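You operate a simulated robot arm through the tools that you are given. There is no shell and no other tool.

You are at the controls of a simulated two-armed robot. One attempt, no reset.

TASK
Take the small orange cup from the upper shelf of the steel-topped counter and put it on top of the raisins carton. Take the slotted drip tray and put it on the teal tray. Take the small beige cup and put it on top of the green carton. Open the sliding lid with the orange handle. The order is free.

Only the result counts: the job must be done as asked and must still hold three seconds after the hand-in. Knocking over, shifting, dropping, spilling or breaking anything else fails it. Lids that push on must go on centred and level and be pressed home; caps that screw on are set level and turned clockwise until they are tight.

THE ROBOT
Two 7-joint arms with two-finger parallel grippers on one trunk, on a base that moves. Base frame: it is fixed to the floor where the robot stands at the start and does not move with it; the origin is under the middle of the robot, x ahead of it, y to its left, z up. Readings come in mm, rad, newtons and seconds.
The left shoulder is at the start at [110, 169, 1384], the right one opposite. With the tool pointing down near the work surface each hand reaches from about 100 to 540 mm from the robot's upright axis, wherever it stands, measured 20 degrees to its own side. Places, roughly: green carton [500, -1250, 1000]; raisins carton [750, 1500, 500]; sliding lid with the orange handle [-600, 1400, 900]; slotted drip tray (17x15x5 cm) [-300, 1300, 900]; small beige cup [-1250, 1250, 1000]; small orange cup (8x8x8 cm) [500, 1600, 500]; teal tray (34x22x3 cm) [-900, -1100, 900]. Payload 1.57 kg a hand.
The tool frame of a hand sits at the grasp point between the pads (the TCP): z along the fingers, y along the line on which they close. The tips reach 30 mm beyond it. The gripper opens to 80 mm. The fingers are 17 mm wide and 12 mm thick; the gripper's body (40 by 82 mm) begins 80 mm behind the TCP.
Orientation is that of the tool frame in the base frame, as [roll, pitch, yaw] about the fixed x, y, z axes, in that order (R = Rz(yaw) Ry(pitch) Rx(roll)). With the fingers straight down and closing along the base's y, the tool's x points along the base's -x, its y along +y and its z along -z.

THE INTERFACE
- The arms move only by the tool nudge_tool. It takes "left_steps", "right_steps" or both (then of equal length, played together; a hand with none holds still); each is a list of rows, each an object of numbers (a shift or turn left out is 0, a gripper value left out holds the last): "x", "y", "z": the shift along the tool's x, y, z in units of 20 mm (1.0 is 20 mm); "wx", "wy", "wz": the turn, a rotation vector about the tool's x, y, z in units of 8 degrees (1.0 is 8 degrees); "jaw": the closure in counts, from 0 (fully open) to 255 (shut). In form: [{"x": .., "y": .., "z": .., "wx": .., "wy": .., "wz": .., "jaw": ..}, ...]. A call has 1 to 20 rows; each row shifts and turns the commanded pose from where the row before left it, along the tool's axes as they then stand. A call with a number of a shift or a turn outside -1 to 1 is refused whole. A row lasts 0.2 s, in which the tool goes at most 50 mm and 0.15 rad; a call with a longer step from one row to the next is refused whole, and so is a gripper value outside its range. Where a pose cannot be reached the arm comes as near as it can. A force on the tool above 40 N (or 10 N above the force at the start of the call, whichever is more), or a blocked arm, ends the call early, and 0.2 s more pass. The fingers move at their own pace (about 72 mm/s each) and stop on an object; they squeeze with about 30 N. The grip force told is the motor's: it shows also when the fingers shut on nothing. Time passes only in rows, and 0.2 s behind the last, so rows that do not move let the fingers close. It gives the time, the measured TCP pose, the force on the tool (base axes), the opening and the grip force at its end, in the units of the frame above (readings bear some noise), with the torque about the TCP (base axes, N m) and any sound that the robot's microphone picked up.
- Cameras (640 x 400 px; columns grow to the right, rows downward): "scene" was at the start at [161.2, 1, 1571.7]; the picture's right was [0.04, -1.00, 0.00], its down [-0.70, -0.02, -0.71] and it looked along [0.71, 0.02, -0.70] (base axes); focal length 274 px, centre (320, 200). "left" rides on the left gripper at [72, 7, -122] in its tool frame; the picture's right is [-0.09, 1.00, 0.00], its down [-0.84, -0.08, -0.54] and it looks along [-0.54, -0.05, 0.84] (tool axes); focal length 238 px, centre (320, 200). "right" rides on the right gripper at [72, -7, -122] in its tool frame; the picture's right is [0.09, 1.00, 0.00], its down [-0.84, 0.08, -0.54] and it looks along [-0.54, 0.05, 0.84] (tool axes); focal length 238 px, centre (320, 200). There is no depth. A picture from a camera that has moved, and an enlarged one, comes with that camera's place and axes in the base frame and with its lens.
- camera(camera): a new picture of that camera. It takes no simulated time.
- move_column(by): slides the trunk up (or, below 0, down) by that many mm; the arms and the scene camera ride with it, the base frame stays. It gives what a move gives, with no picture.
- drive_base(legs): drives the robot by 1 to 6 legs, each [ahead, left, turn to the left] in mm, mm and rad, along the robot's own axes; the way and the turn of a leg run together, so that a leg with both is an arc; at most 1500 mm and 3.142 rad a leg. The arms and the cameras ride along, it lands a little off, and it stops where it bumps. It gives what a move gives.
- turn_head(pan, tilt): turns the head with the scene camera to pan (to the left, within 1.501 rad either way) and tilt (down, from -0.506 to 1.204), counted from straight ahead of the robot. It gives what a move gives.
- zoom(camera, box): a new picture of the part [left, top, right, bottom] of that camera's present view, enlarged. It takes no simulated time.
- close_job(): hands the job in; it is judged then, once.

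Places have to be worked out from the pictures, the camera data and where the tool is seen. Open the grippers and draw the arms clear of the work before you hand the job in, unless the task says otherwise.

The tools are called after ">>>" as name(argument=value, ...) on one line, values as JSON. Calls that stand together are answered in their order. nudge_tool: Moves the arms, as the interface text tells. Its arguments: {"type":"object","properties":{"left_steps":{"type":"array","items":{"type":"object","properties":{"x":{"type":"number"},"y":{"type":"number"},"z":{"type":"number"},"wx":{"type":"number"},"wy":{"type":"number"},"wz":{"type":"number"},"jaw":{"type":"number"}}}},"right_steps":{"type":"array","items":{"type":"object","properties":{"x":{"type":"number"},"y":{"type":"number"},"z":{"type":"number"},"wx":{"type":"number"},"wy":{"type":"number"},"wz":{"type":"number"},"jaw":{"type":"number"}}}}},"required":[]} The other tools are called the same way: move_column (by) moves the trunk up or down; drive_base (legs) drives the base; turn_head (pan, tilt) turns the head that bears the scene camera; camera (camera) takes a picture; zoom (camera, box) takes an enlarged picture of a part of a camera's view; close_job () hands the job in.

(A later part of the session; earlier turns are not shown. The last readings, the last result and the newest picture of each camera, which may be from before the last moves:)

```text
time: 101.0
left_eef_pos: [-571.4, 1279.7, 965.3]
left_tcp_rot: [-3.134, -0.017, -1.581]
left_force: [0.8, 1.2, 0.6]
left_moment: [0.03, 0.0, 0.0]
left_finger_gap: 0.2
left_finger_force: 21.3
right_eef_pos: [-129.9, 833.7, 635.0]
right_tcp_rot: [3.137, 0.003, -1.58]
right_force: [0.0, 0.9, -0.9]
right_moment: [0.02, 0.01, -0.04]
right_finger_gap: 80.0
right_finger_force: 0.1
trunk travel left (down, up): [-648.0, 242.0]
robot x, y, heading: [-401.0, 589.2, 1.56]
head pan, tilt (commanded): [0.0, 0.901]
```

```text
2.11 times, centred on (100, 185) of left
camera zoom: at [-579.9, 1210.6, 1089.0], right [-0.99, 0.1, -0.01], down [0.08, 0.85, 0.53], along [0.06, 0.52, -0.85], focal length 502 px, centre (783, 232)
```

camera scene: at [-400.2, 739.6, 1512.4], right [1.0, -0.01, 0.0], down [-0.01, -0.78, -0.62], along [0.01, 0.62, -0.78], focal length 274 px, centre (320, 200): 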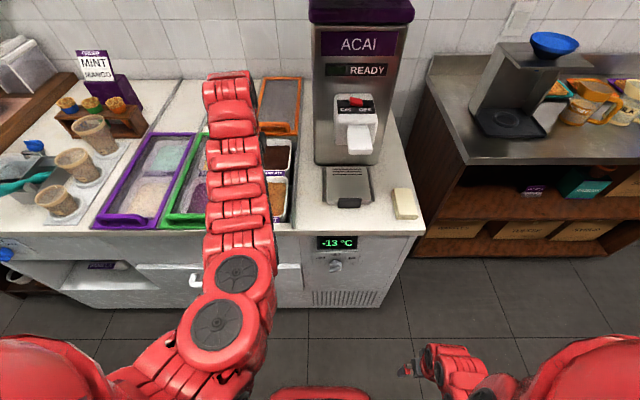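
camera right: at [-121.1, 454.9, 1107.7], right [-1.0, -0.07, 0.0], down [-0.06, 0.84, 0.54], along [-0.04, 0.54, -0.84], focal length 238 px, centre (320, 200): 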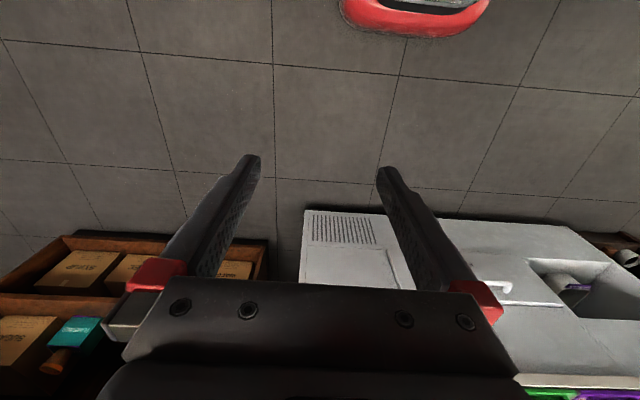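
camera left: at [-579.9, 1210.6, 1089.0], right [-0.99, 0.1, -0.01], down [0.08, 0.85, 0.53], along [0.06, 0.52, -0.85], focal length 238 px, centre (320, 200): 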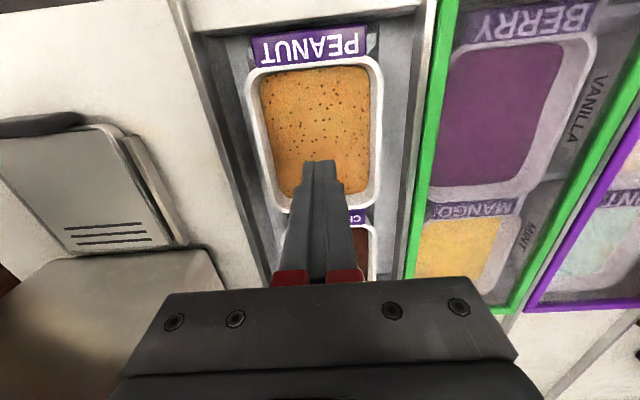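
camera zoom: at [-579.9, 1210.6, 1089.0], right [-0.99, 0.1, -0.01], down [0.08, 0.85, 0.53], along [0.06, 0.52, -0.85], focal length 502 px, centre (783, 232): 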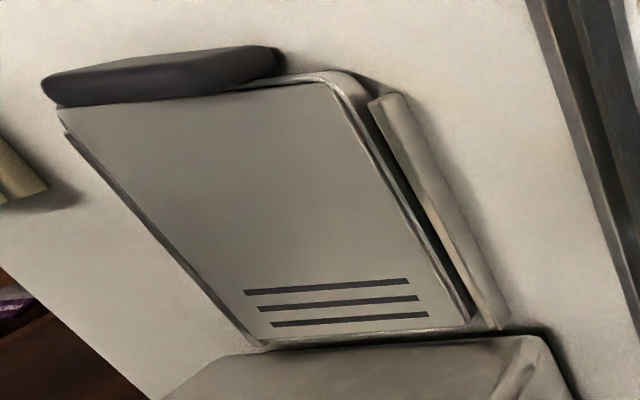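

Drip tray: handle block at x≈−341…−271, y≈1237–1251, z≈850–879; plate top ≈861. I move the base right 260 mm so the left hand is above the handle, opening the gripper, and look closely.

>>> nudge_tool(left_steps=[{"z": -1, "jaw": 0}, {"z": -1, "jaw": 0}, {"x": 1, "jaw": 0}, {"x": 1, "jaw": 0}, {"x": 1}])

>>> drive_base(legs=[[0, -264, 0]])

>>> camera(camera="left")

>>> camera(camera="scene")

```text
time: 102.2
left_eef_pos: [-572.7, 1228.9, 1006.6]
left_tcp_rot: [-3.134, -0.018, -1.581]
left_force: [-0.7, -0.4, -0.1]
left_moment: [0.01, -0.03, 0.03]
left_finger_gap: 80.1
left_finger_force: 0.1
left hand out of reach, approached as far as the arm can: row 5
right_eef_pos: [-129.1, 834.1, 634.8]
right_tcp_rot: [3.136, 0.003, -1.58]
right_force: [-0.4, -0.1, -0.7]
right_moment: [-0.03, 0.01, 0.0]
right_finger_gap: 80.1
right_finger_force: 0.1
trunk travel left (down, up): [-648.0, 242.0]
robot x, y, heading: [-403.4, 588.3, 1.566]
head pan, tilt (commanded): [0.0, 0.901]
```

```text
time: 103.8
left_eef_pos: [-374.4, 1227.4, 1007.3]
left_tcp_rot: [3.14, -0.016, -1.571]
left_force: [0.9, 0.7, 1.2]
left_moment: [-0.05, 0.06, -0.02]
left_finger_gap: 80.0
left_finger_force: 0.1
right_eef_pos: [71.8, 831.7, 634.1]
right_tcp_rot: [3.137, 0.003, -1.58]
right_force: [-0.8, -0.7, -0.3]
right_moment: [0.02, -0.01, 0.02]
right_finger_gap: 80.2
right_finger_force: 0.2
trunk travel left (down, up): [-648.0, 242.0]
robot x, y, heading: [-200.5, 587.9, 1.561]
head pan, tilt (commanded): [0.0, 0.901]
stopped in leg 1: the force on the tool passed its limit at 60 N (the readings are from after the stop); the commanded pose is now the measured one
```

```text
taken
camera left: at [-381.4, 1158.4, 1129.7], right [-1.0, 0.09, 0.0], down [0.08, 0.85, 0.53], along [0.05, 0.53, -0.85], focal length 238 px, centre (320, 200)
```

left: 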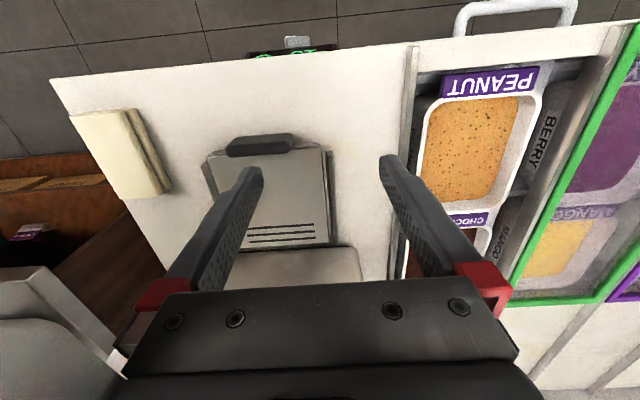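

```text
taken
camera scene: at [-196.5, 738.5, 1512.2], right [1.0, -0.01, 0.0], down [-0.01, -0.78, -0.62], along [0.01, 0.62, -0.78], focal length 274 px, centre (320, 200)
```

scene: 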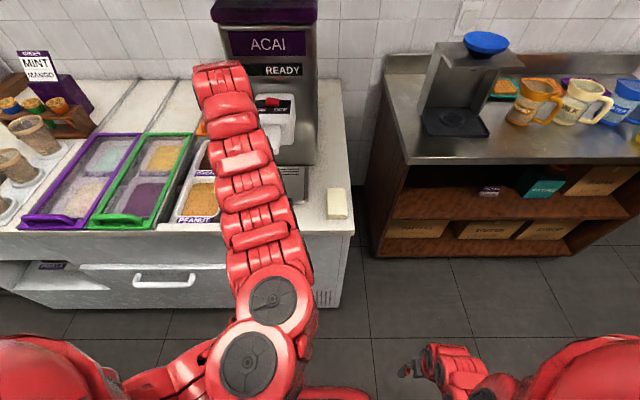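

The left wrist bumped the acai machine's nozzle. I back the base left away from it and check whether anything shifted.

>>> drive_base(legs=[[0, 80, 0]])

>>> drive_base(legs=[[-200, 0, 0]])

>>> camera(camera="scene")

>>> zoom(camera="scene", box=[200, 0, 420, 180])

```text
time: 104.8
left_eef_pos: [-458.3, 1227.8, 1007.5]
left_tcp_rot: [-3.141, -0.015, -1.57]
left_force: [-0.2, -0.1, 0.2]
left_moment: [-0.01, -0.03, 0.0]
left_finger_gap: 80.4
left_finger_force: 0.0
right_eef_pos: [-11.7, 832.8, 634.4]
right_tcp_rot: [3.139, 0.0, -1.578]
right_force: [0.4, 1.0, 0.1]
right_moment: [0.01, -0.03, -0.03]
right_finger_gap: 80.2
right_finger_force: 0.1
trunk travel left (down, up): [-648.0, 242.0]
robot x, y, heading: [-283.8, 586.6, 1.56]
head pan, tilt (commanded): [0.0, 0.901]
```

```text
time: 106.4
left_eef_pos: [-457.8, 1030.3, 1007.4]
left_tcp_rot: [3.141, -0.012, -1.571]
left_force: [0.9, 0.6, -0.5]
left_moment: [-0.01, 0.01, 0.03]
left_finger_gap: 80.0
left_finger_force: 0.0
right_eef_pos: [-9.7, 635.3, 634.7]
right_tcp_rot: [3.138, 0.001, -1.583]
right_force: [0.2, 0.0, -0.4]
right_moment: [0.0, -0.04, 0.02]
right_finger_gap: 80.1
right_finger_force: 0.1
trunk travel left (down, up): [-648.0, 242.0]
robot x, y, heading: [-283.9, 388.0, 1.556]
head pan, tilt (commanded): [0.0, 0.901]
```

```text
taken
camera scene: at [-281.1, 541.9, 1512.4], right [1.0, -0.01, 0.0], down [-0.01, -0.78, -0.62], along [0.01, 0.62, -0.78], focal length 274 px, centre (320, 200)
```

scene: 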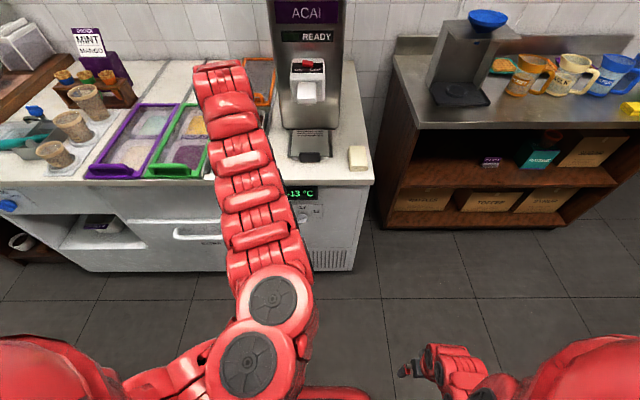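

```text
2.22 times, centred on (310, 90) of scene
camera zoom: at [-281.1, 541.9, 1512.4], right [1.0, -0.01, 0.0], down [-0.01, -0.78, -0.62], along [0.01, 0.62, -0.78], focal length 610 px, centre (342, 444)
```

zoom: 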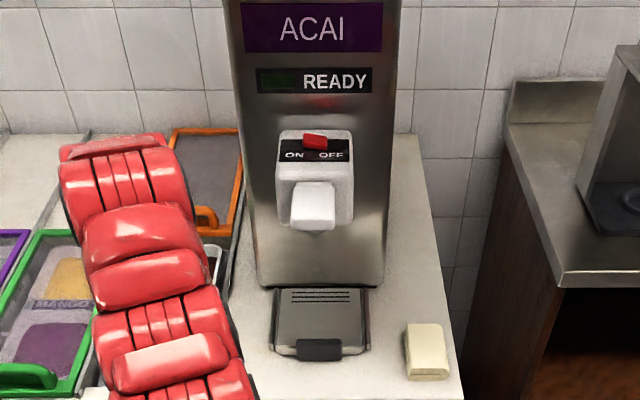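

The machine looks unmoved and the tray still sits square in its guides. The spout overhangs the tray handle, so I'll approach with the hand pitched 45°. I lower the left hand and pitch it in the clear area.

>>> nudge_tool(left_steps=[{"z": 1}, {"z": 1}, {"z": 1}, {"z": 1}, {"z": 1}, {"z": 1}, {"wy": -1}, {"wy": -1}, {"wy": -1}, {"wy": -1}, {"wy": -1}, {"wy": -0.6}])

>>> camera(camera="left")

```text
time: 109.0
left_eef_pos: [-456.5, 1029.6, 887.0]
left_tcp_rot: [-3.139, 0.767, -1.574]
left_force: [0.1, 0.4, 0.4]
left_moment: [0.0, -0.02, 0.0]
left_finger_gap: 80.0
left_finger_force: 0.1
right_eef_pos: [-10.9, 635.7, 634.8]
right_tcp_rot: [3.138, 0.003, -1.584]
right_force: [-0.3, 0.1, 0.3]
right_moment: [-0.05, -0.01, 0.05]
right_finger_gap: 80.0
right_finger_force: 0.1
trunk travel left (down, up): [-648.0, 242.0]
robot x, y, heading: [-279.0, 389.3, 1.555]
head pan, tilt (commanded): [0.0, 0.901]
```

```text
taken
camera left: at [-464.2, 894.2, 924.9], right [-1.0, 0.07, 0.06], down [0.08, 0.23, 0.97], along [0.05, 0.97, -0.23], focal length 238 px, centre (320, 200)
```

left: 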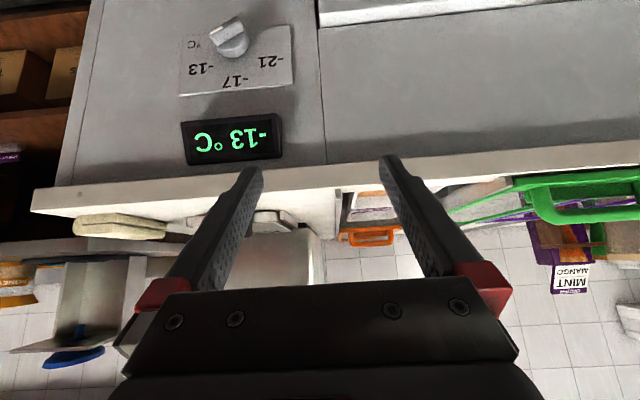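

Hand pitched 44°. I shift right 150 mm to line up with the tray handle and look.

>>> drive_base(legs=[[0, -150, 0]])

>>> camera(camera="left")

>>> zoom(camera="left", box=[250, 170, 390, 260])

```text
time: 110.4
left_eef_pos: [-309.5, 1027.8, 888.0]
left_tcp_rot: [3.139, 0.766, -1.573]
left_force: [0.1, 0.2, 0.2]
left_moment: [0.01, 0.02, 0.0]
left_finger_gap: 79.9
left_finger_force: 0.1
right_eef_pos: [137.5, 634.8, 635.1]
right_tcp_rot: [3.138, 0.0, -1.58]
right_force: [-0.5, -0.2, -1.1]
right_moment: [0.02, 0.0, 0.01]
right_finger_gap: 79.7
right_finger_force: 0.1
trunk travel left (down, up): [-648.0, 242.0]
robot x, y, heading: [-132.3, 390.2, 1.565]
head pan, tilt (commanded): [0.0, 0.901]
```

```text
taken
camera left: at [-316.0, 892.7, 925.2], right [-1.0, 0.07, 0.07], down [0.08, 0.23, 0.97], along [0.05, 0.97, -0.23], focal length 238 px, centre (320, 200)
```

left: 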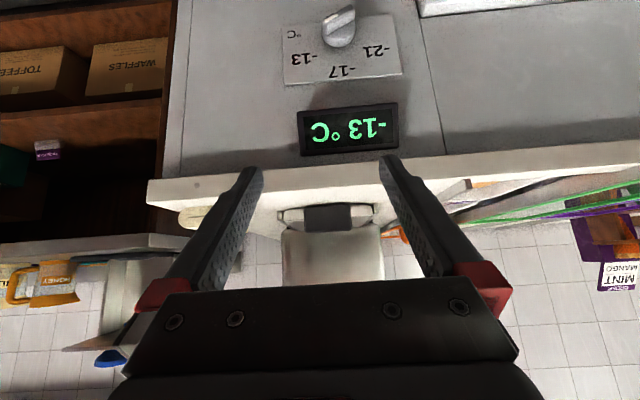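

```text
4.44 times, centred on (320, 215) of left
camera zoom: at [-316.0, 892.7, 925.2], right [-1.0, 0.07, 0.07], down [0.08, 0.23, 0.97], along [0.05, 0.97, -0.23], focal length 1059 px, centre (320, 133)
```

zoom: 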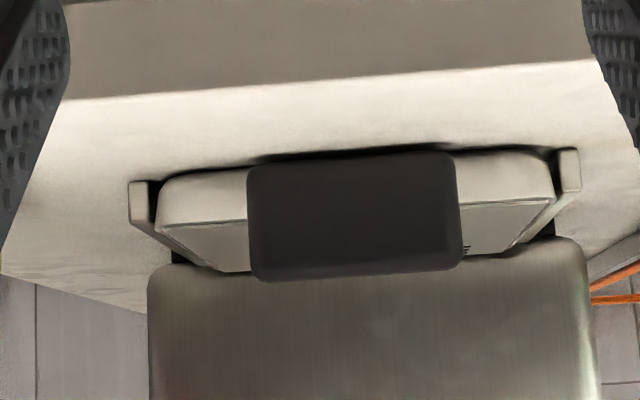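

The front view gives: handle x −344…−272 (centre −308), z 853–891, y≈1235–1248; counter top ≈851. I drive ahead 160 mm, keeping the hand in line.

>>> drive_base(legs=[[160, 0, 0]])

>>> camera(camera="left")

>>> zoom(camera="left", box=[220, 120, 420, 245])

```text
time: 111.8
left_eef_pos: [-308.2, 1187.8, 886.9]
left_tcp_rot: [3.141, 0.765, -1.571]
left_force: [0.2, 0.3, -0.5]
left_moment: [0.03, 0.04, -0.01]
left_finger_gap: 80.1
left_finger_force: 0.1
right_eef_pos: [138.7, 793.2, 634.7]
right_tcp_rot: [3.137, -0.001, -1.581]
right_force: [-0.3, 0.4, -0.3]
right_moment: [0.0, 0.03, -0.01]
right_finger_gap: 80.2
right_finger_force: 0.1
trunk travel left (down, up): [-648.0, 242.0]
robot x, y, heading: [-135.8, 549.0, 1.563]
head pan, tilt (commanded): [0.0, 0.901]
```

```text
taken
camera left: at [-315.0, 1051.9, 924.7], right [-1.0, 0.07, 0.06], down [0.08, 0.23, 0.97], along [0.05, 0.97, -0.23], focal length 238 px, centre (320, 200)
```

left: 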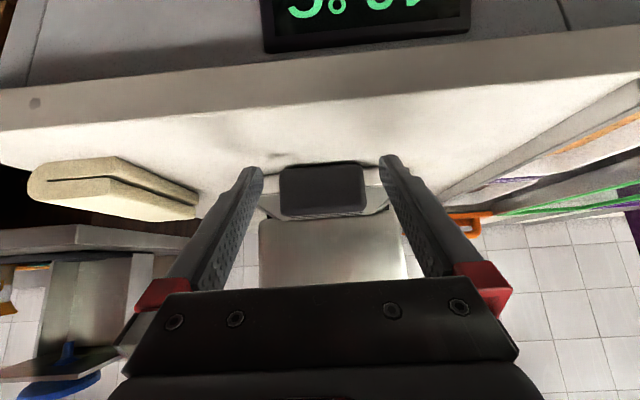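

```text
3.20 times, centred on (320, 182) of left
camera zoom: at [-315.0, 1051.9, 924.7], right [-1.0, 0.07, 0.06], down [0.08, 0.23, 0.97], along [0.05, 0.97, -0.23], focal length 763 px, centre (320, 256)
```

zoom: 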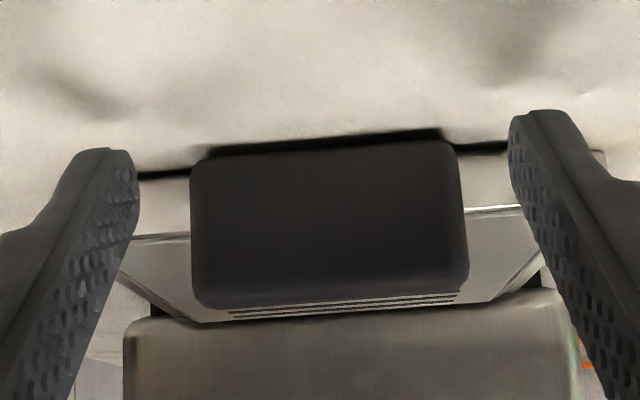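

The handle is centred at x≈−308, front y≈1240, z≈872. I move the fingers forward 38 mm and up 5 mm to straddle it.

>>> nudge_tool(left_steps=[{"x": -0.515, "z": 0.378}, {"x": -0.515, "z": 0.378}, {"x": -0.515, "z": 0.378}, {}])

>>> zoom(camera="left", box=[220, 120, 420, 245])

```text
time: 112.8
left_eef_pos: [-308.3, 1225.2, 892.6]
left_tcp_rot: [3.139, 0.767, -1.573]
left_force: [0.8, 0.1, 0.7]
left_moment: [0.01, -0.07, -0.02]
left_finger_gap: 80.0
left_finger_force: 0.1
right_eef_pos: [139.3, 792.3, 634.9]
right_tcp_rot: [3.139, 0.002, -1.579]
right_force: [0.0, -0.2, 0.1]
right_moment: [0.01, 0.04, -0.01]
right_finger_gap: 79.9
right_finger_force: 0.1
trunk travel left (down, up): [-648.0, 242.0]
robot x, y, heading: [-134.6, 547.3, 1.559]
head pan, tilt (commanded): [0.0, 0.901]
```

```text
3.20 times, centred on (320, 182) of left
camera zoom: at [-315.2, 1089.6, 930.1], right [-1.0, 0.07, 0.06], down [0.08, 0.23, 0.97], along [0.05, 0.97, -0.23], focal length 763 px, centre (320, 256)
```

zoom: 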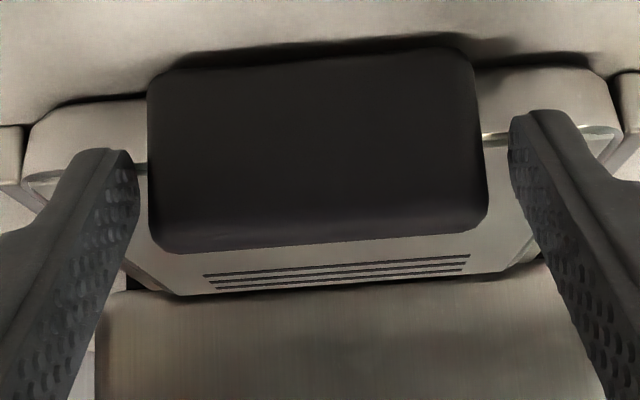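

Slightly more overlap wanted; I advance another 6 mm and close the gripper on the handle ends.

>>> nudge_tool(left_steps=[{"x": -0.216, "z": 0.208}, {}, {"jaw": 255}, {"jaw": 255}, {"jaw": 255}])

>>> zoom(camera="left", box=[220, 120, 420, 245])

```text
time: 114.0
left_eef_pos: [-308.3, 1231.6, 892.9]
left_tcp_rot: [-3.141, 0.766, -1.569]
left_force: [1.9, 0.2, 3.6]
left_moment: [0.08, -0.07, -0.17]
left_finger_gap: 69.7
left_finger_force: 30.1
right_eef_pos: [138.9, 791.5, 634.9]
right_tcp_rot: [3.137, 0.0, -1.582]
right_force: [0.1, -1.1, 0.3]
right_moment: [-0.02, -0.01, 0.01]
right_finger_gap: 80.0
right_finger_force: 0.0
trunk travel left (down, up): [-648.0, 242.0]
robot x, y, heading: [-136.2, 546.6, 1.561]
head pan, tilt (commanded): [0.0, 0.901]
```

```text
3.20 times, centred on (320, 182) of left
camera zoom: at [-315.3, 1095.5, 930.9], right [-1.0, 0.07, 0.06], down [0.08, 0.23, 0.97], along [0.05, 0.97, -0.23], focal length 763 px, centre (320, 256)
```

zoom: 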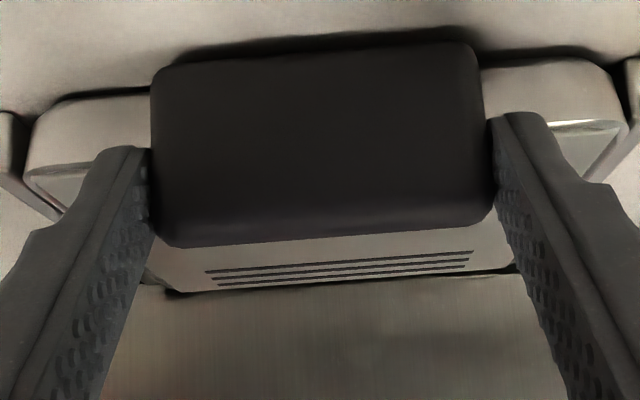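

Gripped the handle (69.7 mm, 30 N). I pull straight back 30 mm and check the tray follows.

>>> nudge_tool(left_steps=[{"x": 0.36, "z": -0.346}, {"x": 0.36, "z": -0.346}, {"x": 0.36, "z": -0.346}])

>>> zoom(camera="left", box=[220, 120, 420, 245])

>>> camera(camera="scene")

```text
time: 114.8
left_eef_pos: [-308.2, 1201.1, 894.0]
left_tcp_rot: [3.139, 0.771, -1.571]
left_force: [-1.9, 2.8, 19.1]
left_moment: [0.37, -0.06, -0.06]
left_finger_gap: 69.6
left_finger_force: 30.0
right_eef_pos: [140.2, 791.8, 635.4]
right_tcp_rot: [3.139, 0.003, -1.582]
right_force: [0.0, -0.1, 0.4]
right_moment: [0.02, -0.01, -0.01]
right_finger_gap: 80.2
right_finger_force: 0.1
trunk travel left (down, up): [-648.0, 242.0]
robot x, y, heading: [-133.2, 541.3, 1.559]
head pan, tilt (commanded): [0.0, 0.901]
```

```text
3.20 times, centred on (320, 182) of left
camera zoom: at [-314.9, 1064.8, 930.4], right [-1.0, 0.07, 0.06], down [0.08, 0.22, 0.97], along [0.05, 0.97, -0.23], focal length 763 px, centre (320, 256)
```

zoom: 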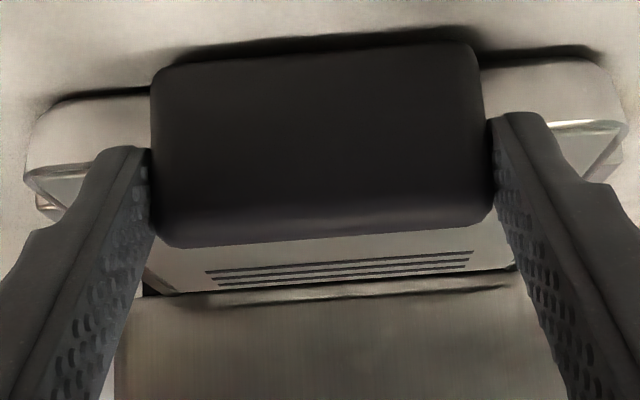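

```text
taken
camera scene: at [-130.6, 697.6, 1512.7], right [1.0, -0.01, 0.0], down [-0.01, -0.78, -0.62], along [0.01, 0.62, -0.78], focal length 274 px, centre (320, 200)
```

scene: 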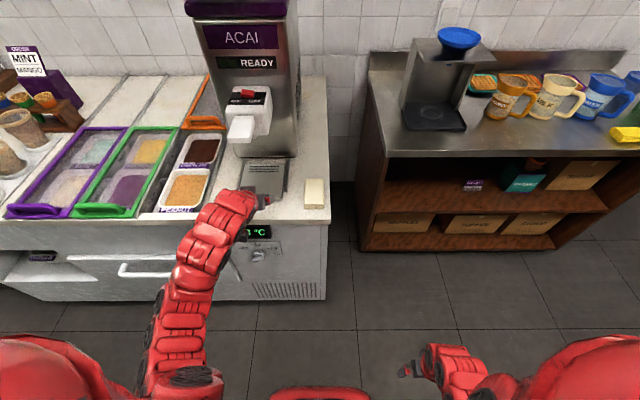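

The tray follows, but the hand presses down (19 N). I relieve by lifting 2 mm.

>>> nudge_tool(left_steps=[{"x": -0.07, "z": -0.072}, {}])

>>> nudge_tool(left_steps=[{"x": -0.07, "z": -0.072}, {}])

```text
time: 115.4
left_eef_pos: [-306.6, 1199.3, 893.3]
left_tcp_rot: [3.139, 0.766, -1.571]
left_force: [1.6, 1.7, 6.0]
left_moment: [0.87, -0.1, -0.18]
left_finger_gap: 69.6
left_finger_force: 30.6
right_eef_pos: [140.4, 792.2, 634.5]
right_tcp_rot: [3.139, 0.002, -1.581]
right_force: [0.7, -0.3, 0.1]
right_moment: [0.04, 0.01, -0.01]
right_finger_gap: 80.1
right_finger_force: 0.1
trunk travel left (down, up): [-648.0, 242.0]
robot x, y, heading: [-132.4, 544.9, 1.558]
head pan, tilt (commanded): [0.0, 0.901]
```

```text
time: 116.0
left_eef_pos: [-309.0, 1200.5, 895.4]
left_tcp_rot: [3.141, 0.766, -1.57]
left_force: [-0.1, 0.5, 0.3]
left_moment: [-0.28, 0.03, -0.04]
left_finger_gap: 69.5
left_finger_force: 30.0
right_eef_pos: [140.0, 792.3, 634.3]
right_tcp_rot: [3.139, 0.002, -1.579]
right_force: [0.0, 0.3, -0.5]
right_moment: [0.02, -0.04, 0.01]
right_finger_gap: 80.1
right_finger_force: 0.1
trunk travel left (down, up): [-648.0, 242.0]
robot x, y, heading: [-131.7, 546.5, 1.56]
head pan, tilt (commanded): [0.0, 0.901]
```

Load is now neutral. I lift another 4 mm to see whether the grip holds the tray's tilt moment.

>>> nudge_tool(left_steps=[{"x": -0.14, "z": -0.144}, {}, {}])

>>> zoom(camera="left", box=[220, 120, 420, 245])

>>> zoom(camera="scene", box=[180, 120, 340, 230])

```text
time: 116.8
left_eef_pos: [-308.1, 1202.1, 898.4]
left_tcp_rot: [3.139, 0.766, -1.57]
left_force: [-0.4, 0.5, -2.6]
left_moment: [-0.24, -0.02, -0.01]
left_finger_gap: 69.6
left_finger_force: 29.6
right_eef_pos: [140.3, 794.1, 634.8]
right_tcp_rot: [3.139, 0.003, -1.581]
right_force: [-0.4, -0.9, 0.5]
right_moment: [-0.01, -0.01, -0.01]
right_finger_gap: 80.1
right_finger_force: 0.0
trunk travel left (down, up): [-648.0, 242.0]
robot x, y, heading: [-132.0, 547.1, 1.563]
head pan, tilt (commanded): [0.0, 0.901]
```

```text
3.20 times, centred on (320, 182) of left
camera zoom: at [-315.7, 1065.8, 937.4], right [-1.0, 0.07, 0.06], down [0.08, 0.23, 0.97], along [0.05, 0.97, -0.23], focal length 763 px, centre (320, 256)
```

zoom: 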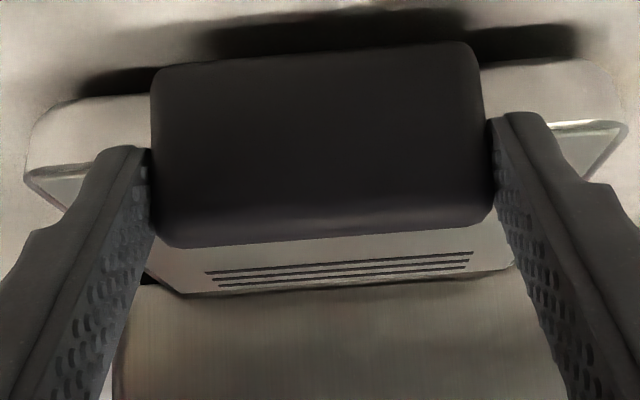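

```text
3.64 times, centred on (260, 175) of scene
camera zoom: at [-131.2, 699.8, 1512.3], right [1.0, -0.01, 0.0], down [-0.01, -0.78, -0.62], along [0.01, 0.62, -0.78], focal length 998 px, centre (538, 291)
```

zoom: 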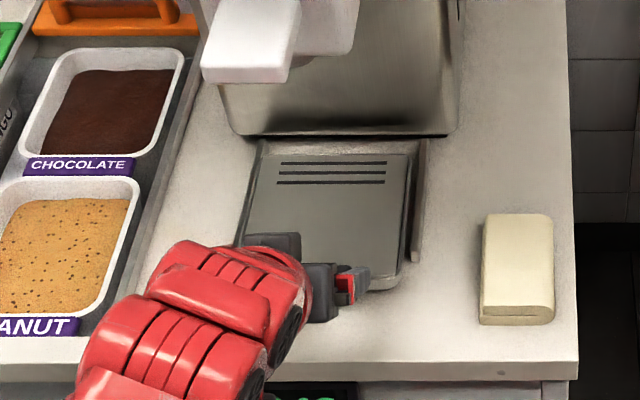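

The tray (~0.27 kg) is lifted and held without slip. I lift 24 mm more to clear the guides, then back the base out.

>>> nudge_tool(left_steps=[{"x": -0.21, "z": -0.216}, {"x": -0.21, "z": -0.216}, {"x": -0.21, "z": -0.216}, {"x": -0.21, "z": -0.216}, {}])

>>> zoom(camera="left", box=[220, 120, 420, 245])

```text
time: 118.0
left_eef_pos: [-308.7, 1201.0, 923.6]
left_tcp_rot: [3.141, 0.766, -1.573]
left_force: [-0.1, -0.3, -2.8]
left_moment: [-0.29, 0.0, 0.03]
left_finger_gap: 69.6
left_finger_force: 30.2
right_eef_pos: [139.6, 793.2, 634.5]
right_tcp_rot: [3.137, 0.003, -1.583]
right_force: [-1.0, 0.8, -0.4]
right_moment: [0.01, 0.01, 0.01]
right_finger_gap: 79.9
right_finger_force: 0.1
trunk travel left (down, up): [-648.0, 242.0]
robot x, y, heading: [-131.6, 543.7, 1.556]
head pan, tilt (commanded): [0.0, 0.901]
```

```text
3.20 times, centred on (320, 182) of left
camera zoom: at [-315.6, 1066.8, 961.8], right [-1.0, 0.07, 0.06], down [0.08, 0.23, 0.97], along [0.05, 0.97, -0.23], focal length 763 px, centre (320, 256)
```

zoom: 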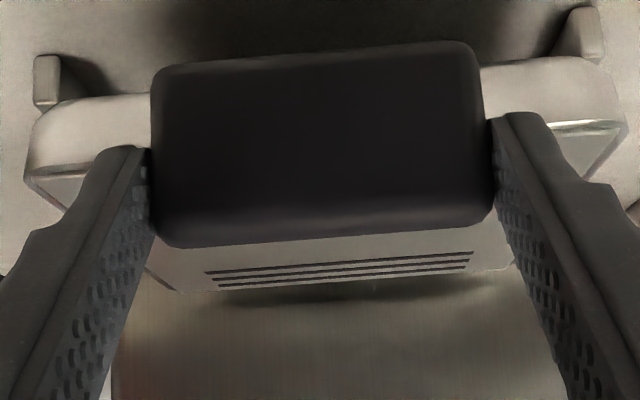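

Tray is level and secure. I back out 400 mm and raise the trunk 100 mm.

>>> drive_base(legs=[[-400, 0, 0]])

>>> move_column(by=100)

>>> camera(camera="left")

>>> camera(camera="scene")

```text
time: 120.5
left_eef_pos: [-315.9, 805.7, 924.1]
left_tcp_rot: [3.141, 0.766, -1.564]
left_force: [-0.7, 0.1, -3.3]
left_moment: [-0.3, 0.0, -0.01]
left_finger_gap: 69.4
left_finger_force: 29.9
right_eef_pos: [135.0, 399.8, 635.0]
right_tcp_rot: [3.138, 0.002, -1.573]
right_force: [-0.5, -0.6, 0.4]
right_moment: [0.03, 0.0, 0.02]
right_finger_gap: 79.7
right_finger_force: 0.1
trunk travel left (down, up): [-648.0, 242.0]
robot x, y, heading: [-133.3, 153.5, 1.568]
head pan, tilt (commanded): [0.0, 0.901]
```

```text
time: 121.8
left_eef_pos: [-316.2, 807.6, 1023.8]
left_tcp_rot: [3.141, 0.765, -1.564]
left_force: [-0.4, 0.4, -3.7]
left_moment: [-0.26, -0.02, 0.0]
left_finger_gap: 69.6
left_finger_force: 29.5
right_eef_pos: [135.6, 399.7, 732.7]
right_tcp_rot: [3.137, -0.002, -1.573]
right_force: [-0.3, 1.2, 0.3]
right_moment: [-0.03, 0.02, 0.01]
right_finger_gap: 80.1
right_finger_force: 0.1
trunk travel left (down, up): [-748.0, 142.0]
robot x, y, heading: [-136.1, 150.1, 1.57]
head pan, tilt (commanded): [0.0, 0.901]
```

```text
taken
camera left: at [-321.9, 670.9, 1061.6], right [-1.0, 0.06, 0.06], down [0.08, 0.23, 0.97], along [0.04, 0.97, -0.23], focal length 238 px, centre (320, 200)
```

left: 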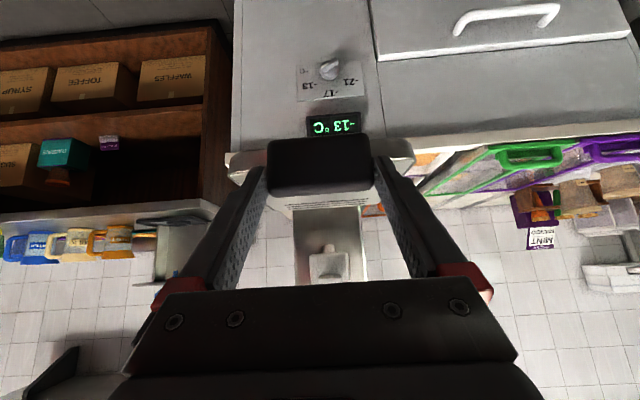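

```text
taken
camera scene: at [-135.3, 305.4, 1612.2], right [1.0, 0.0, 0.0], down [0.0, -0.78, -0.62], along [0.0, 0.62, -0.78], focal length 274 px, centre (320, 200)
```

scene: 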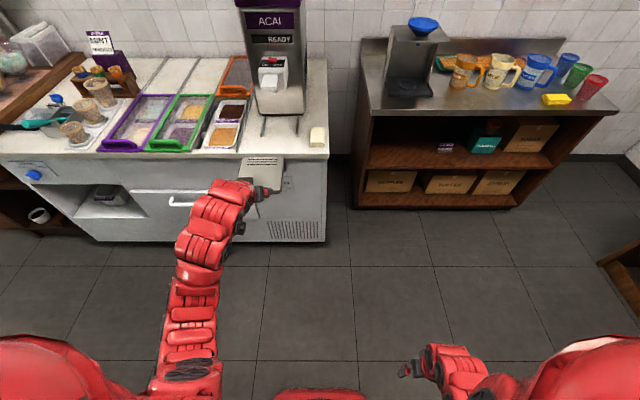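

Tray is clear. I rotate left 90° first and look around for the teal tray.

>>> drive_base(legs=[[0, 0, 1.571]])

>>> turn_head(pan=1.2, tilt=0.7)

>>> camera(camera="scene")

```text
time: 126.1
left_eef_pos: [-787.7, -39.7, 1024.2]
left_tcp_rot: [-3.14, 0.766, 0.023]
left_force: [-0.4, -0.3, -3.5]
left_moment: [-0.03, -0.28, 0.02]
left_finger_gap: 69.4
left_finger_force: 30.4
right_eef_pos: [-388.1, 415.6, 734.1]
right_tcp_rot: [3.138, 0.002, 0.013]
right_force: [-0.1, 0.2, -0.7]
right_moment: [-0.03, 0.0, 0.03]
right_finger_gap: 80.0
right_finger_force: 0.1
trunk travel left (down, up): [-748.0, 142.0]
robot x, y, heading: [-136.8, 150.5, -3.128]
head pan, tilt (commanded): [0.0, 0.901]
```

```text
time: 127.5
left_eef_pos: [-786.3, -41.2, 1023.7]
left_tcp_rot: [3.141, 0.766, 0.025]
left_force: [-0.5, -0.3, -2.9]
left_moment: [0.01, -0.28, -0.01]
left_finger_gap: 69.8
left_finger_force: 29.8
right_eef_pos: [-388.0, 416.1, 733.8]
right_tcp_rot: [3.139, 0.001, 0.012]
right_force: [0.4, -0.1, -0.4]
right_moment: [0.0, 0.01, -0.03]
right_finger_gap: 79.9
right_finger_force: 0.0
trunk travel left (down, up): [-748.0, 142.0]
robot x, y, heading: [-135.1, 151.5, -3.135]
head pan, tilt (commanded): [1.201, 0.7]
```

```text
taken
camera scene: at [-246.3, 68.2, 1628.4], right [-0.94, 0.35, 0.0], down [0.23, 0.6, -0.76], along [-0.27, -0.72, -0.64], focal length 274 px, centre (320, 200)
```

scene: 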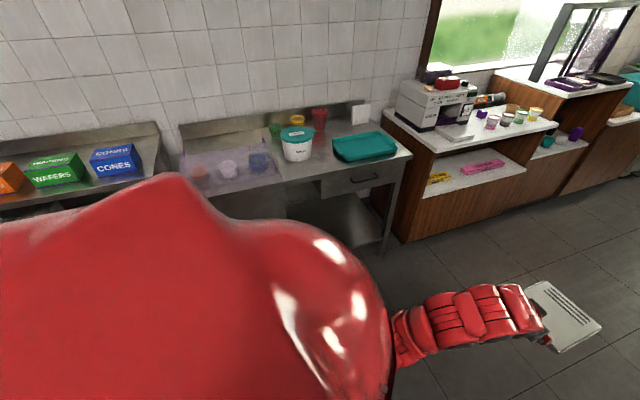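

The teal tray is on the right-hand end of the next steel table. I turn another 90° left to face −y and move left/right to line up.

>>> drive_base(legs=[[0, 0, 1.564]])

>>> turn_head(pan=-0.5, tilt=0.7)

>>> camera(camera="scene")

```text
time: 131.7
left_eef_pos: [53.6, -501.5, 1024.4]
left_tcp_rot: [-3.141, 0.765, 1.589]
left_force: [0.2, -0.3, -3.3]
left_moment: [0.3, 0.0, -0.01]
left_finger_gap: 69.7
left_finger_force: 29.7
right_eef_pos: [-401.6, -100.5, 735.6]
right_tcp_rot: [3.139, 0.001, 1.581]
right_force: [0.5, 1.1, -0.1]
right_moment: [0.0, -0.02, -0.01]
right_finger_gap: 80.0
right_finger_force: 0.0
trunk travel left (down, up): [-748.0, 142.0]
robot x, y, heading: [-137.1, 150.3, -1.561]
head pan, tilt (commanded): [1.201, 0.7]
```

```text
time: 133.4
left_eef_pos: [52.7, -501.5, 1022.8]
left_tcp_rot: [3.141, 0.765, 1.59]
left_force: [-0.3, -0.7, -3.5]
left_moment: [0.3, 0.01, 0.01]
left_finger_gap: 69.7
left_finger_force: 30.0
right_eef_pos: [-401.5, -102.1, 734.4]
right_tcp_rot: [3.139, 0.001, 1.579]
right_force: [0.3, -0.1, 0.0]
right_moment: [0.01, 0.0, 0.02]
right_finger_gap: 80.1
right_finger_force: 0.1
trunk travel left (down, up): [-748.0, 142.0]
robot x, y, heading: [-139.2, 152.5, -1.56]
head pan, tilt (commanded): [-0.499, 0.7]
```

```text
taken
camera scene: at [-175.1, -6.7, 1628.4], right [-0.88, 0.47, 0.0], down [0.3, 0.57, -0.76], along [-0.36, -0.67, -0.64], focal length 274 px, centre (320, 200)
```

scene: 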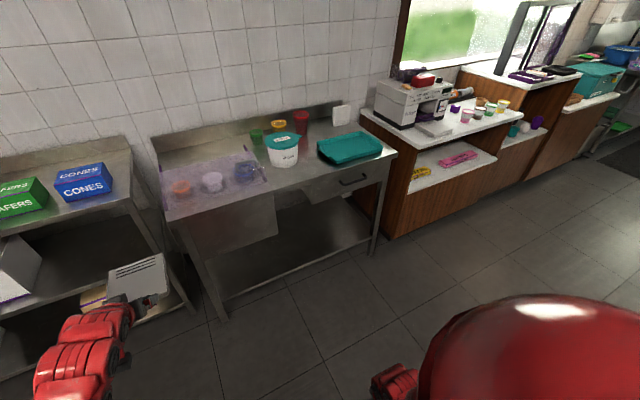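

I drive right 1000 mm and look ahead.

>>> drive_base(legs=[[0, -1000, -0.01]])

>>> turn_head(pan=0.0, tilt=0.75)

>>> camera(camera="scene")

>>> camera(camera="left")

```text
time: 138.6
left_eef_pos: [-961.3, -507.5, 1022.7]
left_tcp_rot: [3.139, 0.765, 1.581]
left_force: [-0.4, 0.5, -4.0]
left_moment: [0.28, -0.02, 0.0]
left_finger_gap: 69.6
left_finger_force: 29.1
right_eef_pos: [-1414.1, -102.4, 733.4]
right_tcp_rot: [3.138, 0.002, 1.571]
right_force: [0.7, 0.0, 0.4]
right_moment: [-0.01, -0.01, -0.02]
right_finger_gap: 79.9
right_finger_force: 0.1
trunk travel left (down, up): [-748.0, 142.0]
robot x, y, heading: [-1145.3, 146.2, -1.569]
head pan, tilt (commanded): [-0.499, 0.7]
```

```text
time: 139.6
left_eef_pos: [-962.2, -507.3, 1024.5]
left_tcp_rot: [-3.141, 0.766, 1.581]
left_force: [-0.6, 0.5, -3.4]
left_moment: [0.3, 0.0, -0.01]
left_finger_gap: 69.8
left_finger_force: 30.0
right_eef_pos: [-1413.5, -102.7, 734.7]
right_tcp_rot: [3.138, 0.002, 1.57]
right_force: [0.0, -0.1, -0.2]
right_moment: [-0.01, 0.02, 0.02]
right_finger_gap: 79.9
right_finger_force: 0.1
trunk travel left (down, up): [-748.0, 142.0]
robot x, y, heading: [-1141.2, 145.6, -1.57]
head pan, tilt (commanded): [0.0, 0.75]
```

```text
taken
camera scene: at [-1145.4, -18.6, 1624.2], right [-1.0, 0.0, 0.0], down [0.0, 0.68, -0.73], along [0.0, -0.73, -0.68], focal length 274 px, centre (320, 200)
```

scene: 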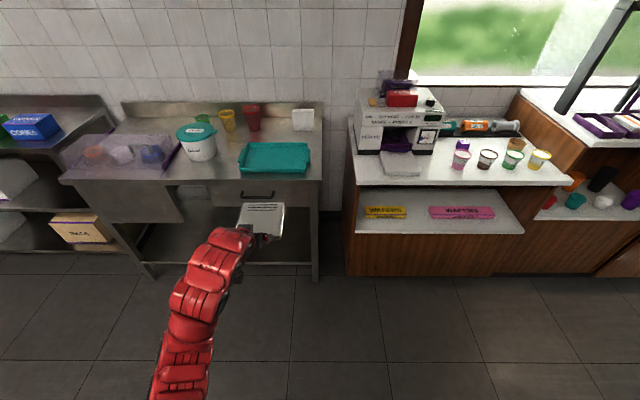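

```text
taken
camera left: at [-956.7, -370.2, 1061.7], right [1.0, -0.05, 0.06], down [-0.08, -0.23, 0.97], along [-0.04, -0.97, -0.23], focal length 238 px, centre (320, 200)
```

left: 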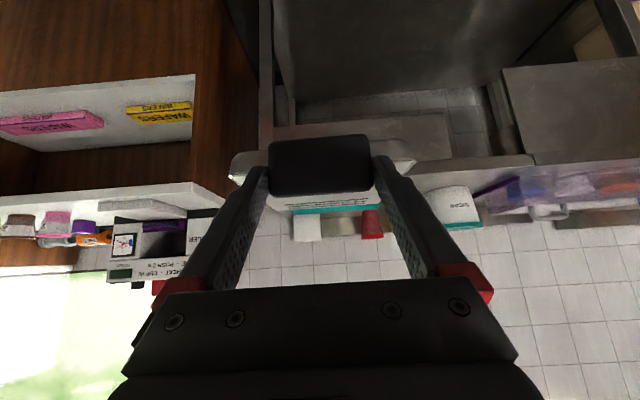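

I zoom on the teal tray to measure it.

>>> zoom(camera="scene", box=[200, 100, 340, 200])

```text
4.00 times, centred on (270, 150) of scene
camera zoom: at [-1145.4, -18.6, 1624.2], right [-1.0, 0.0, 0.0], down [0.0, 0.68, -0.73], along [0.0, -0.73, -0.68], focal length 1098 px, centre (520, 400)
```

zoom: 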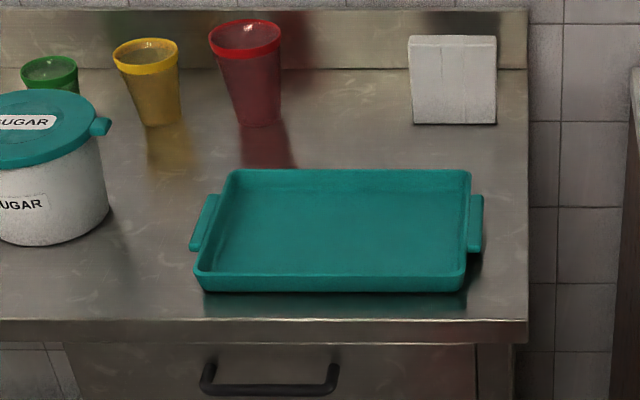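

Estimated rim: x −1085…−786, y −1004…−1217, z≈890–900. I drive ahead 240 mm for a second view to triangulate.

>>> drive_base(legs=[[240, 0, 0]])

>>> zoom(camera="scene", box=[180, 90, 340, 200])

>>> camera(camera="scene")

```text
time: 141.3
left_eef_pos: [-960.7, -748.8, 1023.0]
left_tcp_rot: [-3.14, 0.765, 1.583]
left_force: [0.4, 0.2, -3.5]
left_moment: [0.28, 0.02, -0.01]
left_finger_gap: 69.7
left_finger_force: 30.1
right_eef_pos: [-1414.1, -344.7, 733.8]
right_tcp_rot: [3.138, 0.0, 1.57]
right_force: [-0.2, 0.5, 0.2]
right_moment: [-0.02, 0.0, 0.0]
right_finger_gap: 80.0
right_finger_force: 0.0
trunk travel left (down, up): [-748.0, 142.0]
robot x, y, heading: [-1144.1, -93.8, -1.577]
head pan, tilt (commanded): [0.0, 0.75]
```

```text
3.64 times, centred on (260, 145) of scene
camera zoom: at [-1145.2, -259.5, 1624.2], right [-1.0, 0.0, 0.0], down [0.0, 0.68, -0.73], along [0.0, -0.73, -0.68], focal length 998 px, centre (538, 400)
```

zoom: 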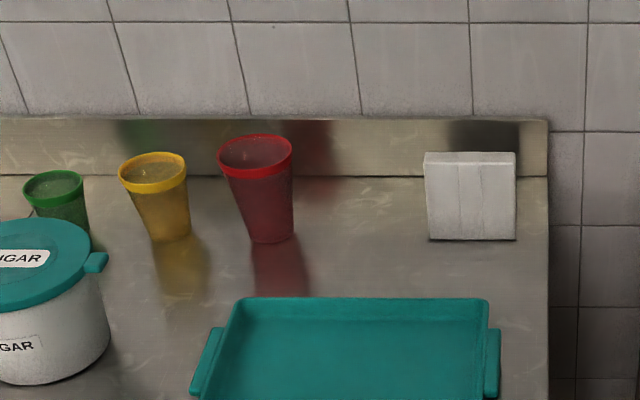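

```text
taken
camera scene: at [-1145.2, -259.5, 1624.2], right [-1.0, 0.0, 0.0], down [0.0, 0.68, -0.73], along [0.0, -0.73, -0.68], focal length 274 px, centre (320, 200)
```

scene: 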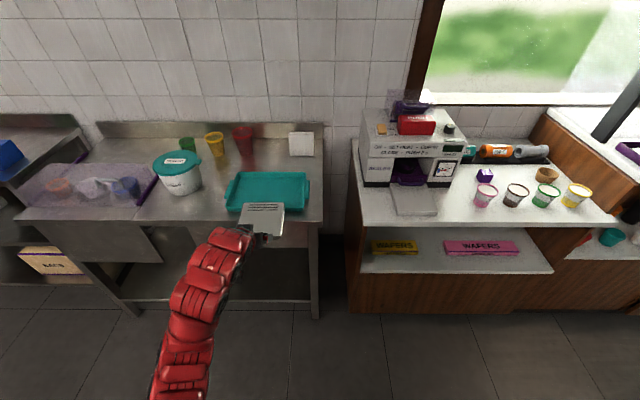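

Triangulated: teal rim x −1085…−791, y −990…−1200, z≈910. I drive so the drip tray hovers centred over it (TCP target ≈(−938, −1005)).

>>> drive_base(legs=[[253, 22, 0]])

>>> turn_head(pan=0.1, tilt=0.9)

>>> camera(camera="scene")

>>> zoom(camera="scene", box=[200, 120, 360, 240])

>>> camera(camera="left")

```text
time: 143.2
left_eef_pos: [-936.5, -1004.6, 1023.1]
left_tcp_rot: [3.141, 0.765, 1.586]
left_force: [0.2, -0.6, -3.5]
left_moment: [0.3, -0.01, 0.0]
left_finger_gap: 69.7
left_finger_force: 30.0
right_eef_pos: [-1389.7, -602.0, 733.9]
right_tcp_rot: [3.139, 0.001, 1.575]
right_force: [-0.1, 0.7, -0.4]
right_moment: [0.04, -0.03, 0.0]
right_finger_gap: 79.7
right_finger_force: 0.1
trunk travel left (down, up): [-748.0, 142.0]
robot x, y, heading: [-1124.3, -351.3, -1.566]
head pan, tilt (commanded): [0.0, 0.75]
```

```text
time: 143.9
left_eef_pos: [-935.2, -1004.3, 1023.7]
left_tcp_rot: [3.141, 0.764, 1.586]
left_force: [0.0, 0.7, -2.8]
left_moment: [0.3, 0.01, -0.04]
left_finger_gap: 69.7
left_finger_force: 30.2
right_eef_pos: [-1389.9, -603.0, 734.4]
right_tcp_rot: [3.137, 0.001, 1.574]
right_force: [0.4, -0.1, 0.2]
right_moment: [0.02, -0.02, 0.0]
right_finger_gap: 80.2
right_finger_force: 0.0
trunk travel left (down, up): [-748.0, 142.0]
robot x, y, heading: [-1120.7, -351.7, -1.562]
head pan, tilt (commanded): [0.099, 0.901]
```

```text
taken
camera scene: at [-1114.5, -508.6, 1612.3], right [-0.99, -0.1, 0.0], down [-0.08, 0.78, -0.62], along [0.06, -0.62, -0.78], focal length 274 px, centre (320, 200)
```

scene: 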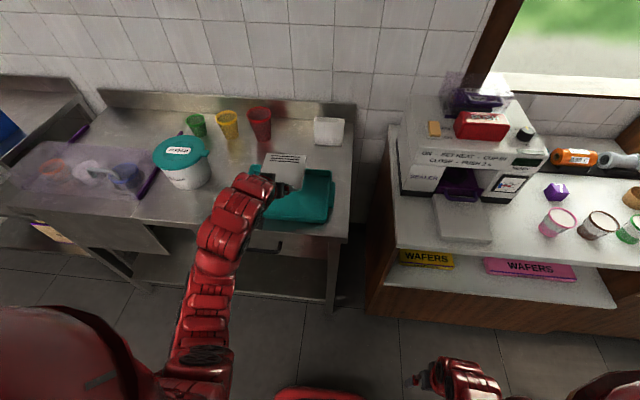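

```text
3.33 times, centred on (280, 180) of scene
camera zoom: at [-1114.5, -508.6, 1612.3], right [-0.99, -0.1, 0.0], down [-0.08, 0.78, -0.62], along [0.06, -0.62, -0.78], focal length 915 px, centre (453, 267)
```

zoom: 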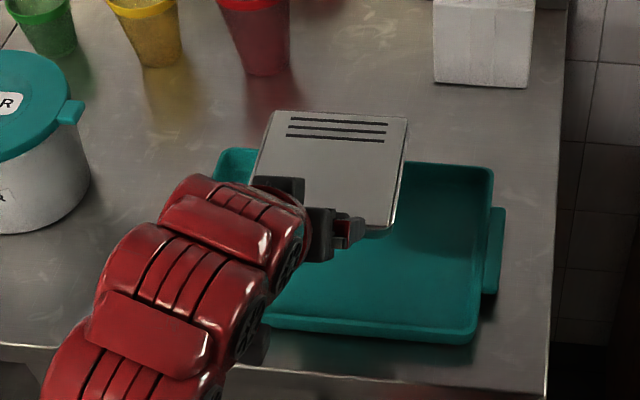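

```text
taken
camera left: at [-931.5, -866.9, 1061.4], right [1.0, -0.05, 0.06], down [-0.07, -0.23, 0.97], along [-0.03, -0.97, -0.23], focal length 238 px, centre (320, 200)
```

left: 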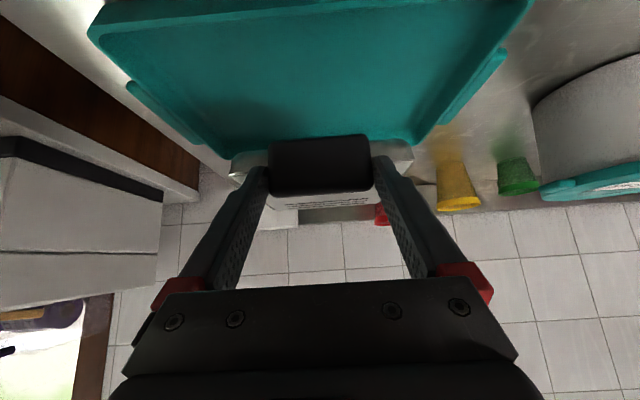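

I zoom the left camera to check lateral centring over the teal tray.

>>> zoom(camera="left", box=[60, 0, 560, 220])

```text
1.28 times, centred on (310, 110) of left
camera zoom: at [-931.5, -866.9, 1061.4], right [1.0, -0.05, 0.06], down [-0.07, -0.23, 0.97], along [-0.03, -0.97, -0.23], focal length 305 px, centre (333, 315)
```

zoom: 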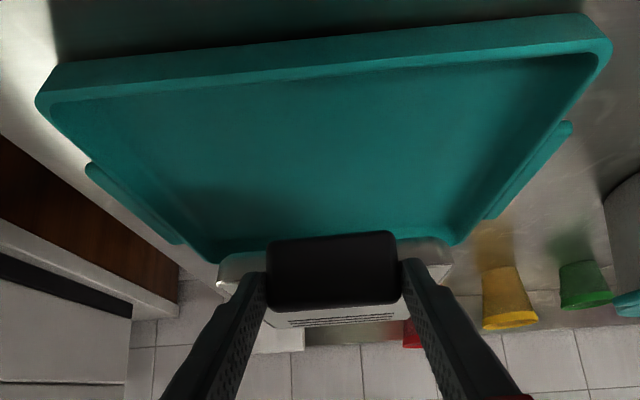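

Centring is good (tray centre ≈(−938,−1088)). I correct back 5 mm and lower the trunk 80 mm.

>>> nudge_tool(left_steps=[{"x": 0.18, "z": -0.173}, {}])

>>> move_column(by=-80)

>>> zoom(camera="left", box=[60, 0, 560, 220])

>>> zoom(camera="scene", box=[200, 100, 360, 220])

```text
time: 144.5
left_eef_pos: [-935.2, -998.7, 1023.3]
left_tcp_rot: [3.141, 0.764, 1.586]
left_force: [0.3, -0.2, -3.2]
left_moment: [0.29, 0.0, 0.05]
left_finger_gap: 69.5
left_finger_force: 29.9
right_eef_pos: [-1390.6, -603.2, 734.3]
right_tcp_rot: [3.139, 0.0, 1.576]
right_force: [-0.1, -0.7, 0.8]
right_moment: [0.0, -0.01, -0.01]
right_finger_gap: 80.1
right_finger_force: 0.1
trunk travel left (down, up): [-748.0, 142.0]
robot x, y, heading: [-1122.5, -351.4, -1.567]
head pan, tilt (commanded): [0.099, 0.901]
```

```text
time: 145.7
left_eef_pos: [-935.8, -999.3, 944.9]
left_tcp_rot: [3.141, 0.765, 1.587]
left_force: [0.8, -0.4, -2.4]
left_moment: [0.25, 0.0, -0.06]
left_finger_gap: 69.5
left_finger_force: 29.9
right_eef_pos: [-1391.0, -601.3, 654.7]
right_tcp_rot: [3.139, 0.0, 1.576]
right_force: [-0.1, 0.3, 0.2]
right_moment: [-0.01, 0.0, -0.02]
right_finger_gap: 80.0
right_finger_force: 0.0
trunk travel left (down, up): [-668.0, 222.0]
robot x, y, heading: [-1121.2, -353.2, -1.566]
head pan, tilt (commanded): [0.099, 0.901]
```

```text
1.28 times, centred on (310, 110) of left
camera zoom: at [-931.7, -861.4, 981.8], right [1.0, -0.05, 0.06], down [-0.07, -0.23, 0.97], along [-0.03, -0.97, -0.23], focal length 305 px, centre (333, 315)
```

zoom: 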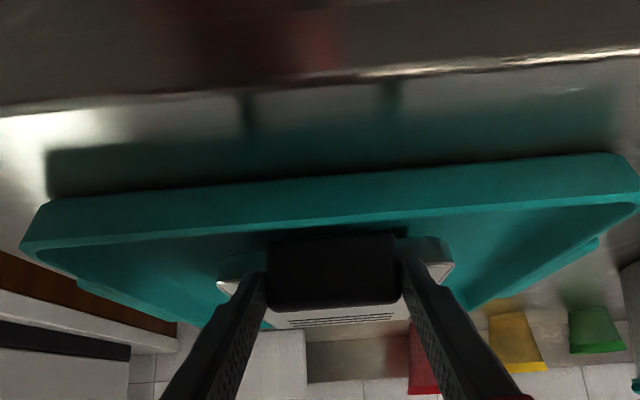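

```text
3.33 times, centred on (280, 160) of scene
camera zoom: at [-1114.6, -507.9, 1532.3], right [-0.99, -0.1, 0.0], down [-0.08, 0.78, -0.62], along [0.06, -0.62, -0.78], focal length 915 px, centre (453, 333)
```

zoom: 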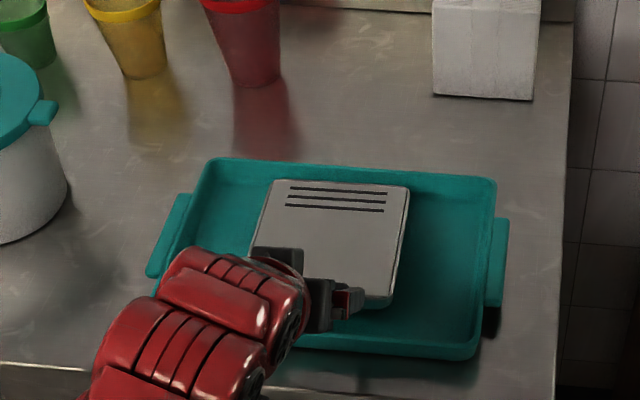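

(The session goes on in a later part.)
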